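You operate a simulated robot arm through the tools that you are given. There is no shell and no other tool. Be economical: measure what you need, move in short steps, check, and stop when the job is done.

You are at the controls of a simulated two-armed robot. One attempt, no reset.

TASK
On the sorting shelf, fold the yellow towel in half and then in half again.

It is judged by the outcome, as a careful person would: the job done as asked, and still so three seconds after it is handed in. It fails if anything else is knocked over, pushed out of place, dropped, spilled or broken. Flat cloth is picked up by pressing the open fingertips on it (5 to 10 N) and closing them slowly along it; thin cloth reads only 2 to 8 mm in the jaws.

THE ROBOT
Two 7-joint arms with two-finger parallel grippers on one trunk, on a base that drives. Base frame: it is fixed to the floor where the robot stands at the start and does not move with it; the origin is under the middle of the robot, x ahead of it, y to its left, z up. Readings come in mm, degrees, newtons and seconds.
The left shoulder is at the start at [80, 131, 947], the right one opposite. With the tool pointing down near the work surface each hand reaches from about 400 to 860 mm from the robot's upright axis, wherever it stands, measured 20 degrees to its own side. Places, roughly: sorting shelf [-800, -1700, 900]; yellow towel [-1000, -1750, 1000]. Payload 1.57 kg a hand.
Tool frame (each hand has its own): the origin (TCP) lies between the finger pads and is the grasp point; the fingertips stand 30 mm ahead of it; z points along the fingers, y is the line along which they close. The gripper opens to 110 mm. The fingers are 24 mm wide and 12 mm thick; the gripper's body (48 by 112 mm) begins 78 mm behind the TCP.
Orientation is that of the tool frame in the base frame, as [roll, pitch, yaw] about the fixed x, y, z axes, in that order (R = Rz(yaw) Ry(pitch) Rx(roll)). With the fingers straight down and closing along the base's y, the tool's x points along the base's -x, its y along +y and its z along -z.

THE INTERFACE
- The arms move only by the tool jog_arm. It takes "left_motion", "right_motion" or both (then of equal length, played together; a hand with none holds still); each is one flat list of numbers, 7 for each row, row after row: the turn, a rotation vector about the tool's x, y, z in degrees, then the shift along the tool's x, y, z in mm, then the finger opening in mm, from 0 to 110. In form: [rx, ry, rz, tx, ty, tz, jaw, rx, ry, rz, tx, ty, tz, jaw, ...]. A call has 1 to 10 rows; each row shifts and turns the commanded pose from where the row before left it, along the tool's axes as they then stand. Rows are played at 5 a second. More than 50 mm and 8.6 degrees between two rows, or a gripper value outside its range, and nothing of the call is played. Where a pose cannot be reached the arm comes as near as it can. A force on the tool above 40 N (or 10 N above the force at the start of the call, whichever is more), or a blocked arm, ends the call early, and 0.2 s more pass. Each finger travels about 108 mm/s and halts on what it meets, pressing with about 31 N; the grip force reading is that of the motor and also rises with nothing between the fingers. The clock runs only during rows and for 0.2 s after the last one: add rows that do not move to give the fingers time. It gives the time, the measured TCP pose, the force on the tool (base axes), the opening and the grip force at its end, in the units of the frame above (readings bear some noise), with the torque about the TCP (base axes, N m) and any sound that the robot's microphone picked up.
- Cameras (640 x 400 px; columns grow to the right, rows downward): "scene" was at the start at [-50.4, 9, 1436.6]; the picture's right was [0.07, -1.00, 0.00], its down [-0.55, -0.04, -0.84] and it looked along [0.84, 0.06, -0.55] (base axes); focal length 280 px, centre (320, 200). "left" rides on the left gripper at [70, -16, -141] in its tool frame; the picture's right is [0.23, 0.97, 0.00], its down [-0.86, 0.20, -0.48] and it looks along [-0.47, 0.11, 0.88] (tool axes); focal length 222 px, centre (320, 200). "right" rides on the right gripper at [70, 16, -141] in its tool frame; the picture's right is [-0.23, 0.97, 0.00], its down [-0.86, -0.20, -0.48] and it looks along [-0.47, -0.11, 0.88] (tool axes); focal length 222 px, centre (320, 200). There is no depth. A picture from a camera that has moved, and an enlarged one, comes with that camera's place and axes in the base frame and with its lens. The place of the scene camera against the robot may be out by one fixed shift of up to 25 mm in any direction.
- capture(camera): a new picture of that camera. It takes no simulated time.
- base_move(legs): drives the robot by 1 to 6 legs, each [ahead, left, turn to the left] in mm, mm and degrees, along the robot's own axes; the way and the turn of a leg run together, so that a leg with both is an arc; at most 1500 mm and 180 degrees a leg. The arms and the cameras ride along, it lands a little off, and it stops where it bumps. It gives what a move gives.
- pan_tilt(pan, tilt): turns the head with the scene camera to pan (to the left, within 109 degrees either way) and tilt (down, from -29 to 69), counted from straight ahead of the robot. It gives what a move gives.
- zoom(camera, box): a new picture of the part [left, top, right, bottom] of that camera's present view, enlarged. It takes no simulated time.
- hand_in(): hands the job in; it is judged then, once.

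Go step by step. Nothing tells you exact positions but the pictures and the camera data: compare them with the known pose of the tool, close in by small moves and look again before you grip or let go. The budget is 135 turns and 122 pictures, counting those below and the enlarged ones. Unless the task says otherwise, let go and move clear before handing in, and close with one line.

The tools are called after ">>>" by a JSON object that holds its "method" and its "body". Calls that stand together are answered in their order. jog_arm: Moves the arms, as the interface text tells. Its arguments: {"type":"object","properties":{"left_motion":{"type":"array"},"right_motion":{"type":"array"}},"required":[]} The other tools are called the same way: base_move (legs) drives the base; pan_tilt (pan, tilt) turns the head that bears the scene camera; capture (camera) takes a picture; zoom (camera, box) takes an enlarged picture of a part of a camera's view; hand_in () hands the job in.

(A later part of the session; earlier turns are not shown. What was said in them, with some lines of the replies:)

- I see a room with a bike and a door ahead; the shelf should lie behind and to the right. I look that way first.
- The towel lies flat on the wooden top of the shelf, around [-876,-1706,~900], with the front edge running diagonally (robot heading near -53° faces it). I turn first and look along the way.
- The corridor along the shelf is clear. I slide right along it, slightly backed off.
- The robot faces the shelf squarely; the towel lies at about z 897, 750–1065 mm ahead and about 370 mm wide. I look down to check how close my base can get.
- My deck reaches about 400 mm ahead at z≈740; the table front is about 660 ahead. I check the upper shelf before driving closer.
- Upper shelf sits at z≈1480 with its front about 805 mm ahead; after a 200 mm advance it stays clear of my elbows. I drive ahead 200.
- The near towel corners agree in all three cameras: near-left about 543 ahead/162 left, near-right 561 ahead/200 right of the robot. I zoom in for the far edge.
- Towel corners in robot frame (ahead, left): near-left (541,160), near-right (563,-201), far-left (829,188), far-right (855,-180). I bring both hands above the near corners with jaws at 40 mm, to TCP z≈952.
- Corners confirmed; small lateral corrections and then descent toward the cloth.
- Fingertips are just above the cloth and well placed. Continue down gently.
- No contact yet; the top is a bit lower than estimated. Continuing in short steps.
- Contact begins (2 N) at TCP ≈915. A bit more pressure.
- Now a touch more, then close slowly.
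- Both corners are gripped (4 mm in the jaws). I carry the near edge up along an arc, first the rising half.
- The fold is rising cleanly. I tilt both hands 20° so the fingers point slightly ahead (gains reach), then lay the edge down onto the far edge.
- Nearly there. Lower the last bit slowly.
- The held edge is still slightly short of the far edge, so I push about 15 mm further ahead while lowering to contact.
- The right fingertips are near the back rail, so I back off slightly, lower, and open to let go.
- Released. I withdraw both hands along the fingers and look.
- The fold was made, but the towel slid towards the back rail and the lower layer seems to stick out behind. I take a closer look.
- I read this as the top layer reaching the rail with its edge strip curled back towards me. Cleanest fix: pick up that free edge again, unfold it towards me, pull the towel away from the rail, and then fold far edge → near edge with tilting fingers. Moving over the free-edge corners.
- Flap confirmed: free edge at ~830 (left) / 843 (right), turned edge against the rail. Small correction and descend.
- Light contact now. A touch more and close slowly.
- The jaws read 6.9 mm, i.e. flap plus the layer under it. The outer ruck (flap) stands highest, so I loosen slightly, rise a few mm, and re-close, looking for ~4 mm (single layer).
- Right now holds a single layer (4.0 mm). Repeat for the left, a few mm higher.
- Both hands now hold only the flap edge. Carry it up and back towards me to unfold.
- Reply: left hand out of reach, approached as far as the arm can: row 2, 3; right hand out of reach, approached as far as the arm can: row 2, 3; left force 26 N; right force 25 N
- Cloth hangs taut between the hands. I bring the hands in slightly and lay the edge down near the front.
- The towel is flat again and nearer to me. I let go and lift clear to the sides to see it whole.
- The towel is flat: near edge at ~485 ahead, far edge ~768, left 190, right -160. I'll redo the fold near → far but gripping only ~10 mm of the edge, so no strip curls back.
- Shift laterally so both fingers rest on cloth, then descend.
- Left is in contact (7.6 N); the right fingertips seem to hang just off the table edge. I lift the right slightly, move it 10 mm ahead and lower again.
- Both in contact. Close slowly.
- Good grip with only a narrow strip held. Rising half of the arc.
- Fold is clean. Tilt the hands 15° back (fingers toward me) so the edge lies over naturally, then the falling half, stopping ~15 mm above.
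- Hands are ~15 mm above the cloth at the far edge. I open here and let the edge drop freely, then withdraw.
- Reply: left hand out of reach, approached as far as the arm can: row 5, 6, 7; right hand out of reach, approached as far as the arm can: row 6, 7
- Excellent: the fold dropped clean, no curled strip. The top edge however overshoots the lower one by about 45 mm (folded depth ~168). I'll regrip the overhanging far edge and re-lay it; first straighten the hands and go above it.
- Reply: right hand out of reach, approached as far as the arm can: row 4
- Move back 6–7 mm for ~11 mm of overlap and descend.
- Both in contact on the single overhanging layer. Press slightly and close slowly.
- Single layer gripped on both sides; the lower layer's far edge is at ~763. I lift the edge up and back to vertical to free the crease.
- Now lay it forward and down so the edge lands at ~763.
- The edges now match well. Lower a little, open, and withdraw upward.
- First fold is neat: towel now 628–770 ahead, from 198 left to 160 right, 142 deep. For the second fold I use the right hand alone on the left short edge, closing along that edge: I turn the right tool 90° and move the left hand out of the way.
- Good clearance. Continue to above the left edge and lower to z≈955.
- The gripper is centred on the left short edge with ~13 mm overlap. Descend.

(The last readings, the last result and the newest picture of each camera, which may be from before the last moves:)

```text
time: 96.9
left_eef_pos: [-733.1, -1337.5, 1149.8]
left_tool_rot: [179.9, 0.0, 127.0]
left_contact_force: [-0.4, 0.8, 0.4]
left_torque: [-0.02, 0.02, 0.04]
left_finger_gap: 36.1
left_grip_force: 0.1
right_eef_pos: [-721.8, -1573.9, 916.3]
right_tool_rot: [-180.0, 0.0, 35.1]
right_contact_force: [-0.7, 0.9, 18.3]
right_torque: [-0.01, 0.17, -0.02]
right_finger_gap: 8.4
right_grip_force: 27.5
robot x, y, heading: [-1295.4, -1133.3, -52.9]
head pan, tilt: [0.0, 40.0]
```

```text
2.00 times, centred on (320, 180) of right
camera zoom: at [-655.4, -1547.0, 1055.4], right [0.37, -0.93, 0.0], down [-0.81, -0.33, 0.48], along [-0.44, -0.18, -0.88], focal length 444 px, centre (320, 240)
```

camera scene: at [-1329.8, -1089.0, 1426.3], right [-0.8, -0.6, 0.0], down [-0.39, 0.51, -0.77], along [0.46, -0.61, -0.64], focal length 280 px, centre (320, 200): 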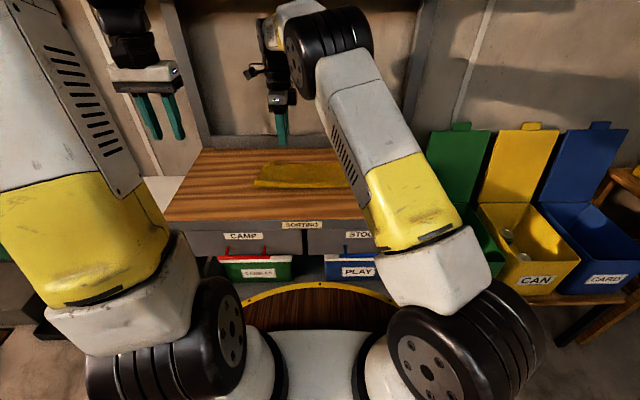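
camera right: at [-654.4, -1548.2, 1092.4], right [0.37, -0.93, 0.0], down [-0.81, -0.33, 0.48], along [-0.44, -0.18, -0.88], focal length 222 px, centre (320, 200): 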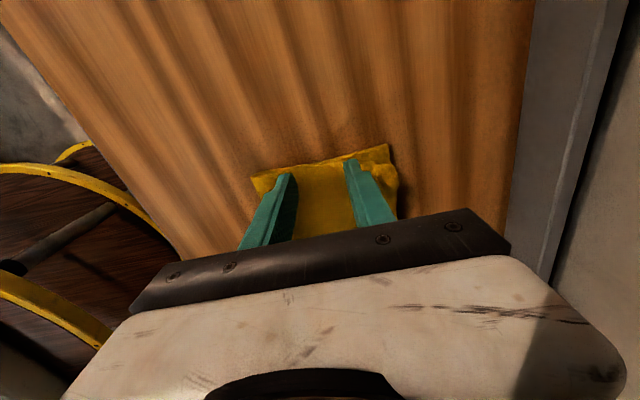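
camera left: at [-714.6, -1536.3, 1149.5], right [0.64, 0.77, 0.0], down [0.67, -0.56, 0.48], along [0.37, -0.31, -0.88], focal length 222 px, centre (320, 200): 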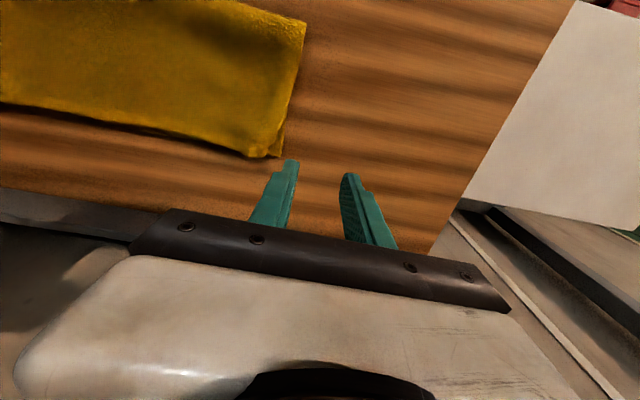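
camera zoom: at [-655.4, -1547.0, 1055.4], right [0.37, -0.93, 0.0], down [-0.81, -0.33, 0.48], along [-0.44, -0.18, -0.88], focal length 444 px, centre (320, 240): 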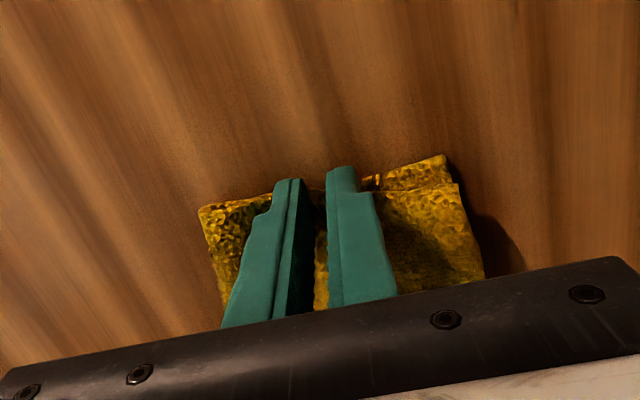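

Both layers are gripped (8.4 mm). Rising half of the second fold.

>>> {"method": "jog_arm", "body": {"right_motion": [0, 0, 0, -1.9, 0, -21.1, 0, 0, 0, 0, -5.7, 0.2, -20.6, 0, 0, 0, 0, -9.4, 0.3, -19.6, 0, 0, 0, 0, -12.9, 0.5, -18.1, 0, 0, 0, 0, -16, 0.6, -16.1, 0, 0, 0, 0, -18.7, 0.7, -13.8, 0, 0, 0, 0, -21, 0.7, -11.2, 0, 0, 0, 0, -22.8, 0.8, -8.1, 0, 0, 0, 0, -24, 0.8, -4.9, 0, 0, 0, 0, -24.5, 0.8, -1.7, 0]}}

>>> {"method": "capture", "body": {"camera": "right"}}

>>> {"method": "zoom", "body": {"camera": "scene", "box": [220, 100, 420, 225]}}

>>> {"method": "capture", "body": {"camera": "left"}}

```text
time: 99.1
left_eef_pos: [-732.4, -1337.4, 1150.5]
left_tool_rot: [-180.0, 0.1, 127.1]
left_contact_force: [-0.2, -1.0, -0.5]
left_torque: [-0.02, 0.04, 0.02]
left_finger_gap: 35.9
left_grip_force: 0.0
right_eef_pos: [-846.9, -1669.6, 1049.4]
right_tool_rot: [-180.0, 0.0, 35.1]
right_contact_force: [0.5, 0.1, -0.1]
right_torque: [-0.01, 0.04, 0.01]
right_finger_gap: 7.8
right_grip_force: 26.7
robot x, y, heading: [-1296.9, -1138.6, -52.8]
head pan, tilt: [0.0, 40.0]
```

```text
32 pictures are left
camera right: at [-780.3, -1641.7, 1190.5], right [0.37, -0.93, 0.0], down [-0.81, -0.33, 0.48], along [-0.44, -0.18, -0.88], focal length 222 px, centre (320, 200)
```

right: 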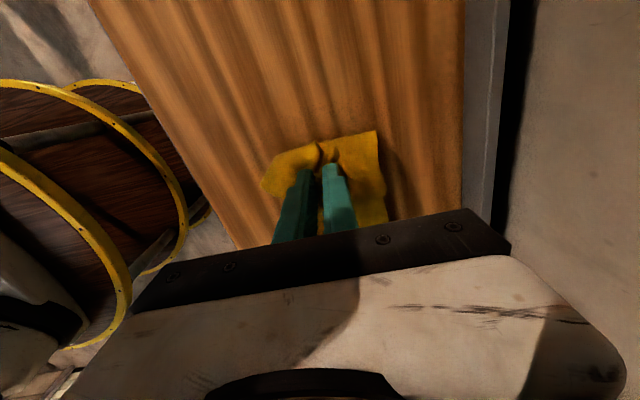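

```text
3.20 times, centred on (320, 162) of scene
camera zoom: at [-1329.3, -1088.7, 1426.3], right [-0.8, -0.6, 0.0], down [-0.39, 0.51, -0.77], along [0.46, -0.61, -0.64], focal length 894 px, centre (320, 320)
```

zoom: 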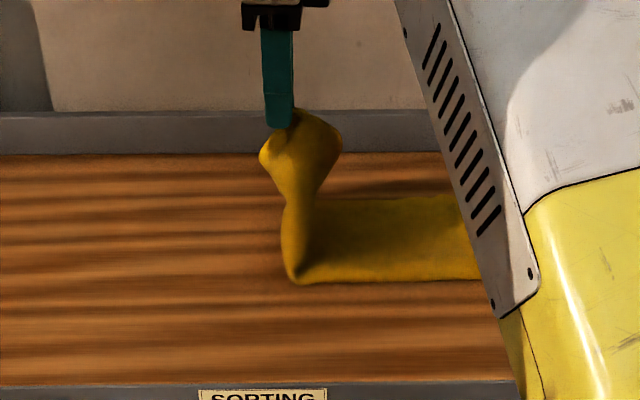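

```text
30 pictures are left
camera left: at [-787.6, -1290.9, 1290.9], right [0.64, 0.77, 0.0], down [0.67, -0.56, 0.48], along [0.37, -0.31, -0.88], focal length 222 px, centre (320, 200)
```

left: 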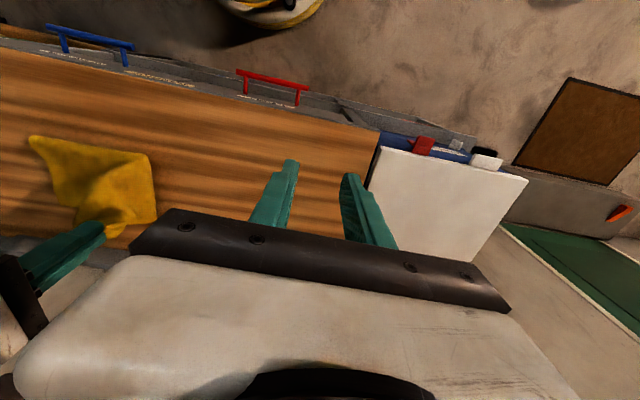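

The corners droop only a little. I tilt the hand 30° (fingers to the left, the natural turning sense) and lay the edge over to the right.

>>> {"method": "jog_arm", "body": {"right_motion": [0, 6, 0, 0, 0, 0, 0, 0, 6, 0, 0, 0, 0, 0, 0, 6, 0, 0, 0, 0, 0, 0, 6, 0, 0, 0, 0, 0, 0, 6, 0, 0, 0, 0, 0, 0, 0, 0, 0, 0, 0, 0]}}

>>> {"method": "jog_arm", "body": {"right_motion": [0, 0, 0, -21.7, 0.6, -11.4, 0, 0, 0, 0, -22.3, 0.6, -9.4, 0, 0, 0, 0, -22.7, 0.6, -6.2, 0, 0, 0, 0, -22.7, 0.6, -2.7, 0, 0, 0, 0, -22.2, 0.6, 1, 0, 0, 0, 0, -21.4, 0.6, 5, 0, 0, 0, 0, -19.2, 0.6, 7.4, 0, 0, 0, 0, -16.6, 0.6, 10, 0]}}

>>> {"method": "capture", "body": {"camera": "right"}}

>>> {"method": "zoom", "body": {"camera": "scene", "box": [220, 100, 420, 225]}}

```text
time: 100.5
left_eef_pos: [-734.4, -1337.5, 1149.8]
left_tool_rot: [-180.0, 0.0, 127.1]
left_contact_force: [-1.0, -0.4, 0.5]
left_torque: [-0.03, 0.01, 0.01]
left_finger_gap: 36.0
left_grip_force: 0.1
right_eef_pos: [-847.3, -1668.7, 1050.3]
right_tool_rot: [180.0, -30.1, 35.1]
right_contact_force: [0.0, 1.2, -0.7]
right_torque: [0.01, 0.0, 0.0]
right_finger_gap: 7.5
right_grip_force: 27.1
robot x, y, heading: [-1294.5, -1137.2, -52.8]
head pan, tilt: [0.0, 40.0]
```

```text
time: 102.3
left_eef_pos: [-733.5, -1337.1, 1147.7]
left_tool_rot: [-180.0, 0.0, 127.0]
left_contact_force: [-0.5, -0.2, -0.4]
left_torque: [-0.01, 0.01, 0.0]
left_finger_gap: 36.0
left_grip_force: 0.1
right_eef_pos: [-966.2, -1759.2, 969.7]
right_tool_rot: [-179.9, -30.0, 35.0]
right_contact_force: [0.5, 0.2, 0.5]
right_torque: [-0.02, 0.0, -0.02]
right_finger_gap: 7.8
right_grip_force: 27.2
robot x, y, heading: [-1297.2, -1137.4, -52.9]
head pan, tilt: [0.0, 40.0]
```

```text
29 pictures are left
camera right: at [-964.3, -1778.4, 1126.3], right [0.4, -0.91, -0.11], down [-0.92, -0.4, -0.01], along [-0.03, 0.11, -0.99], focal length 222 px, centre (320, 200)
```

right: 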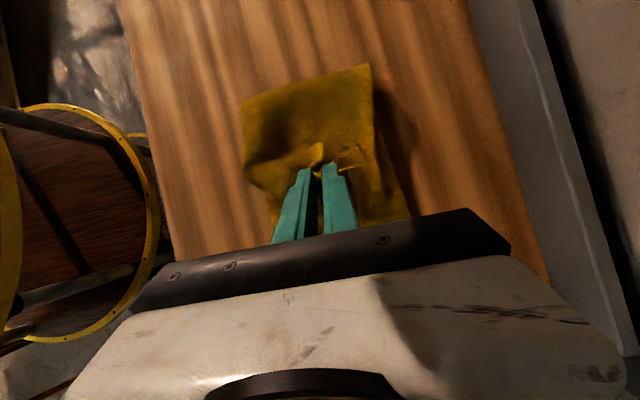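

```text
3.20 times, centred on (320, 162) of scene
camera zoom: at [-1329.5, -1088.7, 1426.3], right [-0.8, -0.6, 0.0], down [-0.39, 0.51, -0.77], along [0.46, -0.61, -0.64], focal length 894 px, centre (320, 320)
```

zoom: 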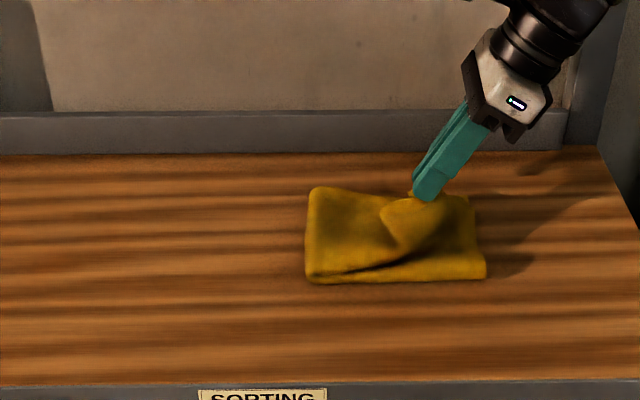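

The crease sits at the middle (~13 left) as wanted. I lower a little further, go slightly right, and let the edge drop.

>>> {"method": "jog_arm", "body": {"right_motion": [0, 0, 0, -14, 0.6, 5, 0, 0, 0, 0, -10, 0.6, 8, 0, 0, 0, 0, -7, 0, 7, 0, 0, 0, 0, 0, 0, 0, 20, 0, 0, 0, 0, 0, 0, 40, 0, 0, 0, 0, 0, 0, 40, 0, 0, 0, -3, 0, -35, 40, 0, 0, 0, 0, 0, -45, 40, 0, 0, 0, -10, 0, -45, 40, 0, 0, 0, -30, 0, -20, 40]}}

>>> {"method": "zoom", "body": {"camera": "scene", "box": [240, 120, 400, 220]}}

>>> {"method": "capture", "body": {"camera": "right"}}

```text
time: 104.5
left_eef_pos: [-734.3, -1337.2, 1148.8]
left_tool_rot: [-180.0, 0.1, 127.2]
left_contact_force: [-0.3, -0.5, 0.8]
left_torque: [-0.02, 0.0, -0.01]
left_finger_gap: 35.8
left_grip_force: 0.0
right_eef_pos: [-1068.7, -1833.2, 1043.2]
right_tool_rot: [180.0, -30.0, 35.1]
right_contact_force: [0.5, 0.1, 0.4]
right_torque: [-0.04, 0.01, 0.0]
right_finger_gap: 39.8
right_grip_force: 0.1
robot x, y, heading: [-1295.9, -1132.2, -53.2]
head pan, tilt: [0.0, 40.0]
```

```text
4.00 times, centred on (320, 170) of scene
camera zoom: at [-1329.3, -1088.7, 1426.3], right [-0.8, -0.6, 0.0], down [-0.39, 0.51, -0.77], along [0.46, -0.61, -0.64], focal length 1118 px, centre (320, 320)
```

zoom: 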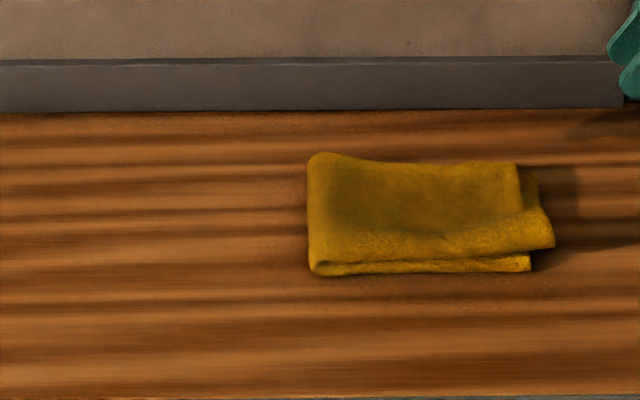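

```text
26 pictures are left
camera right: at [-1066.0, -1851.1, 1199.8], right [0.4, -0.91, -0.11], down [-0.92, -0.4, -0.01], along [-0.03, 0.11, -0.99], focal length 222 px, centre (320, 200)
```

right: 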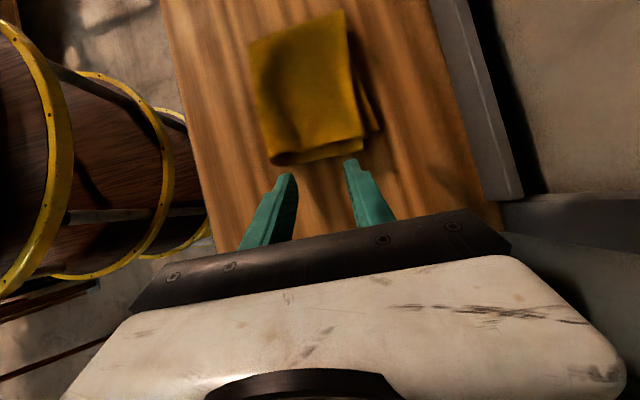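

The towel is now in quarters. I take a closer look at alignment.

>>> {"method": "zoom", "body": {"camera": "right", "box": [220, 0, 412, 180]}}

>>> {"method": "zoom", "body": {"camera": "scene", "box": [300, 145, 396, 205]}}

```text
2.22 times, centred on (316, 90) of right
camera zoom: at [-1066.0, -1851.1, 1199.8], right [0.4, -0.91, -0.11], down [-0.92, -0.4, -0.01], along [-0.03, 0.11, -0.99], focal length 494 px, centre (329, 444)
```

zoom: 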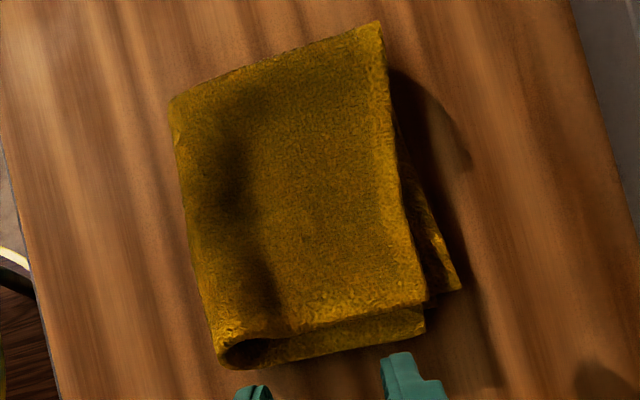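

```text
6.67 times, centred on (348, 175) of scene
camera zoom: at [-1329.3, -1088.7, 1426.3], right [-0.8, -0.6, 0.0], down [-0.39, 0.51, -0.77], along [0.46, -0.61, -0.64], focal length 1863 px, centre (133, 367)
```

zoom: 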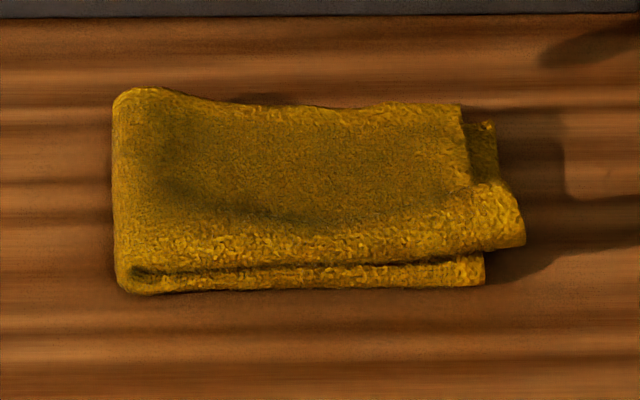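

The towel is folded in quarters; the near-right corner and the crease stand slightly proud. I straighten the right hand and pat these places gently, pressing straight down.

>>> {"method": "jog_arm", "body": {"right_motion": [0, -6, 0, 0, 0, 0, 60, 0, -6, 0, 0, 0, 0, 60, 0, -6, 0, 0, 0, 0, 60, 0, -6, 0, 0, 0, 0, 60, 0, -6, 0, 0, 0, 0, 60, 0, 0, 0, 30, -4, 20, 60, 0, 0, 0, 30, -4, 20, 60, 0, 0, 0, 26, -5, 20, 60, 0, 0, 0, 0, 0, 25, 60, 0, 0, 0, 0, 0, 0, 60]}}

>>> {"method": "zoom", "body": {"camera": "scene", "box": [280, 120, 408, 200]}}

```text
time: 106.7
left_eef_pos: [-733.8, -1338.9, 1147.9]
left_tool_rot: [-180.0, 0.0, 127.1]
left_contact_force: [-0.1, -0.2, 1.1]
left_torque: [0.0, 0.03, 0.0]
left_finger_gap: 36.0
left_grip_force: 0.0
right_eef_pos: [-1007.0, -1771.4, 957.1]
right_tool_rot: [179.9, 0.0, 35.1]
right_contact_force: [0.5, 1.2, 0.2]
right_torque: [0.0, 0.0, -0.02]
right_finger_gap: 59.6
right_grip_force: 0.1
robot x, y, heading: [-1300.5, -1137.5, -53.0]
head pan, tilt: [0.0, 40.0]
```

```text
5.00 times, centred on (344, 160) of scene
camera zoom: at [-1329.5, -1088.8, 1426.3], right [-0.8, -0.6, 0.0], down [-0.39, 0.51, -0.77], along [0.46, -0.61, -0.64], focal length 1398 px, centre (200, 400)
```

zoom: 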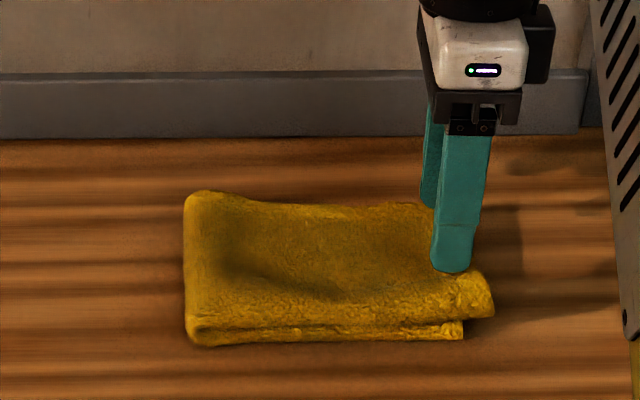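

>>> {"method": "jog_arm", "body": {"right_motion": [0, 0, 0, 0, 0, 10, 60, 0, 0, 0, 0, 0, 10, 60, 0, 0, 0, 0, 0, 6, 60, 0, 0, 0, 0, 0, 5, 60, 0, 0, 0, 0, 0, 4, 60, 0, 0, 0, 0, 0, 0, 60]}}

```text
time: 108.1
left_eef_pos: [-734.1, -1337.2, 1148.3]
left_tool_rot: [-179.9, 0.0, 127.1]
left_contact_force: [-0.7, 0.3, -0.7]
left_torque: [0.0, -0.01, -0.01]
left_finger_gap: 35.8
left_grip_force: 0.0
right_eef_pos: [-1005.6, -1772.0, 922.3]
right_tool_rot: [179.9, 0.0, 35.1]
right_contact_force: [1.0, -1.1, 9.9]
right_torque: [0.04, -0.01, -0.01]
right_finger_gap: 59.2
right_grip_force: 0.1
robot x, y, heading: [-1296.1, -1135.6, -53.0]
head pan, tilt: [0.0, 40.0]
```

Pressed with 10 N. Lift straight up, move above the crease on the left and press there too.

>>> {"method": "jog_arm", "body": {"right_motion": [0, 0, 0, 0, 0, -20, 60, 0, 0, 0, 0, 0, -35, 60, 0, 0, 0, 40, 3, 0, 60, 0, 0, 0, 40, 3, 0, 60, 0, 0, 0, 40, 3, 0, 60, 0, 0, 0, 30, 2, 0, 60, 0, 0, 0, 0, 0, 15, 60, 0, 0, 0, 0, 0, 15, 60, 0, 0, 0, 0, 0, 10, 60, 0, 0, 0, 0, 0, 8, 60]}}

>>> {"method": "zoom", "body": {"camera": "scene", "box": [280, 120, 408, 200]}}

```text
time: 110.3
left_eef_pos: [-733.4, -1336.2, 1149.0]
left_tool_rot: [180.0, 0.1, 127.1]
left_contact_force: [0.5, 0.5, 0.7]
left_torque: [-0.04, 0.01, -0.03]
left_finger_gap: 36.1
left_grip_force: 0.0
right_eef_pos: [-879.9, -1694.2, 929.2]
right_tool_rot: [-179.9, 0.0, 35.1]
right_contact_force: [0.3, 1.0, 0.3]
right_torque: [-0.01, 0.0, 0.0]
right_finger_gap: 59.8
right_grip_force: 0.0
robot x, y, heading: [-1294.2, -1133.8, -52.7]
head pan, tilt: [0.0, 40.0]
```

```text
5.00 times, centred on (344, 160) of scene
camera zoom: at [-1329.5, -1088.7, 1426.3], right [-0.8, -0.6, 0.0], down [-0.39, 0.51, -0.77], along [0.46, -0.61, -0.64], focal length 1398 px, centre (200, 400)
```

zoom: 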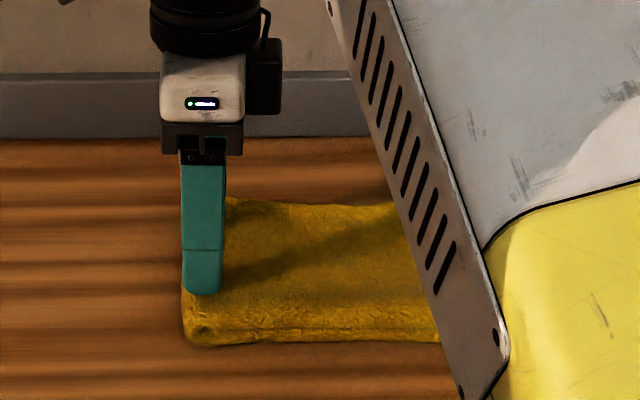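

>>> {"method": "jog_arm", "body": {"right_motion": [0, 0, 0, 0, 0, 3, 60, 0, 0, 0, 0, 0, 3, 60, 0, 0, 0, 0, 0, 2, 60, 0, 0, 0, 0, 0, 0, 60]}}

```text
time: 111.3
left_eef_pos: [-733.0, -1336.5, 1148.8]
left_tool_rot: [180.0, 0.0, 127.0]
left_contact_force: [0.4, -0.2, 0.5]
left_torque: [0.01, 0.04, 0.01]
left_finger_gap: 36.3
left_grip_force: 0.0
right_eef_pos: [-878.2, -1694.9, 922.0]
right_tool_rot: [-180.0, -0.1, 35.2]
right_contact_force: [-0.5, 1.6, 9.2]
right_torque: [0.02, 0.05, 0.04]
right_finger_gap: 59.2
right_grip_force: 0.0
robot x, y, heading: [-1295.9, -1134.9, -53.0]
head pan, tilt: [0.0, 40.0]
```

Crease pressed. Now lift straight up and retreat well to the right, then inspect.

>>> {"method": "jog_arm", "body": {"right_motion": [0, 0, 0, 0, 0, -20, 60, 0, 0, 0, 0, 0, -40, 60, 0, 0, 0, 0, 0, -40, 60, 0, 0, 0, -45, 0, -10, 60, 0, 0, 0, -45, 0, 0, 60, 0, 0, 0, -45, 0, 0, 60, 0, 0, 0, -45, -10, 0, 60, 0, 0, 0, -45, -15, 0, 60, 0, 0, 0, -40, -20, 0, 60, 0, 0, 0, 0, 0, 0, 60]}}

>>> {"method": "zoom", "body": {"camera": "scene", "box": [280, 120, 408, 200]}}

>>> {"method": "capture", "body": {"camera": "scene"}}

```text
time: 113.5
left_eef_pos: [-733.6, -1337.5, 1148.0]
left_tool_rot: [179.9, -0.1, 127.1]
left_contact_force: [-0.1, 0.0, 0.3]
left_torque: [0.0, 0.0, 0.0]
left_finger_gap: 36.1
left_grip_force: 0.1
right_eef_pos: [-1117.7, -1812.4, 1032.0]
right_tool_rot: [-180.0, 0.0, 35.1]
right_contact_force: [0.2, -0.9, 0.3]
right_torque: [-0.01, -0.04, 0.01]
right_finger_gap: 59.9
right_grip_force: 0.1
robot x, y, heading: [-1296.2, -1135.2, -53.2]
head pan, tilt: [0.0, 40.0]
```

```text
5.00 times, centred on (344, 160) of scene
camera zoom: at [-1329.6, -1088.8, 1426.3], right [-0.8, -0.6, 0.0], down [-0.39, 0.51, -0.77], along [0.46, -0.61, -0.64], focal length 1398 px, centre (200, 400)
```

zoom: 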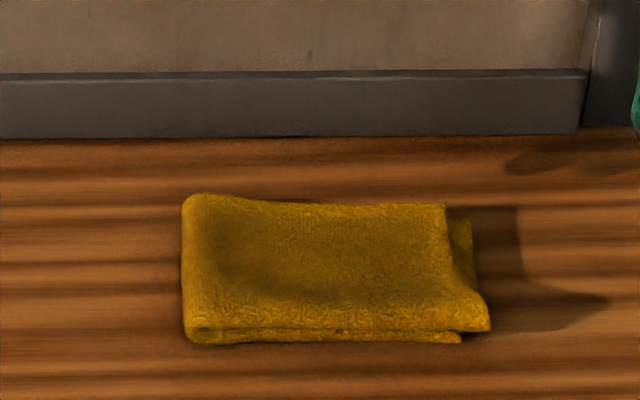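

```text
20 pictures are left
camera scene: at [-1329.6, -1088.8, 1426.3], right [-0.8, -0.6, 0.0], down [-0.39, 0.51, -0.77], along [0.46, -0.61, -0.64], focal length 280 px, centre (320, 200)
```

scene: 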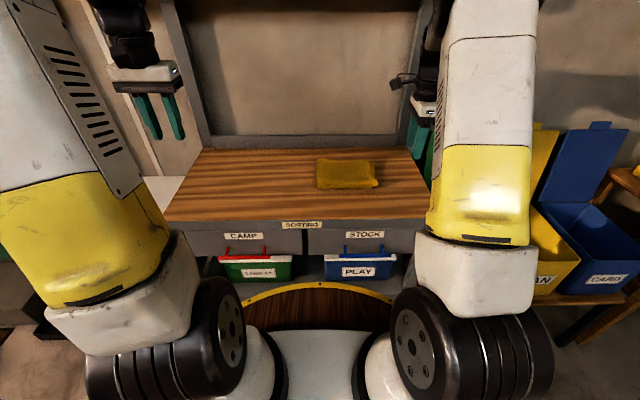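

The towel lies as a tidy flat quarter on the shelf top. The hands are clear and nothing else has moved, so I hand it in.

>>> {"method": "hand_in", "body": {}}

```text
The job is handed in.
```

The yellow towel is folded in half and then in half again on the sorting shelf. The edges of the last fold are off by about 15 to 25 mm on the right side. Both hands are clear and nothing else was disturbed.
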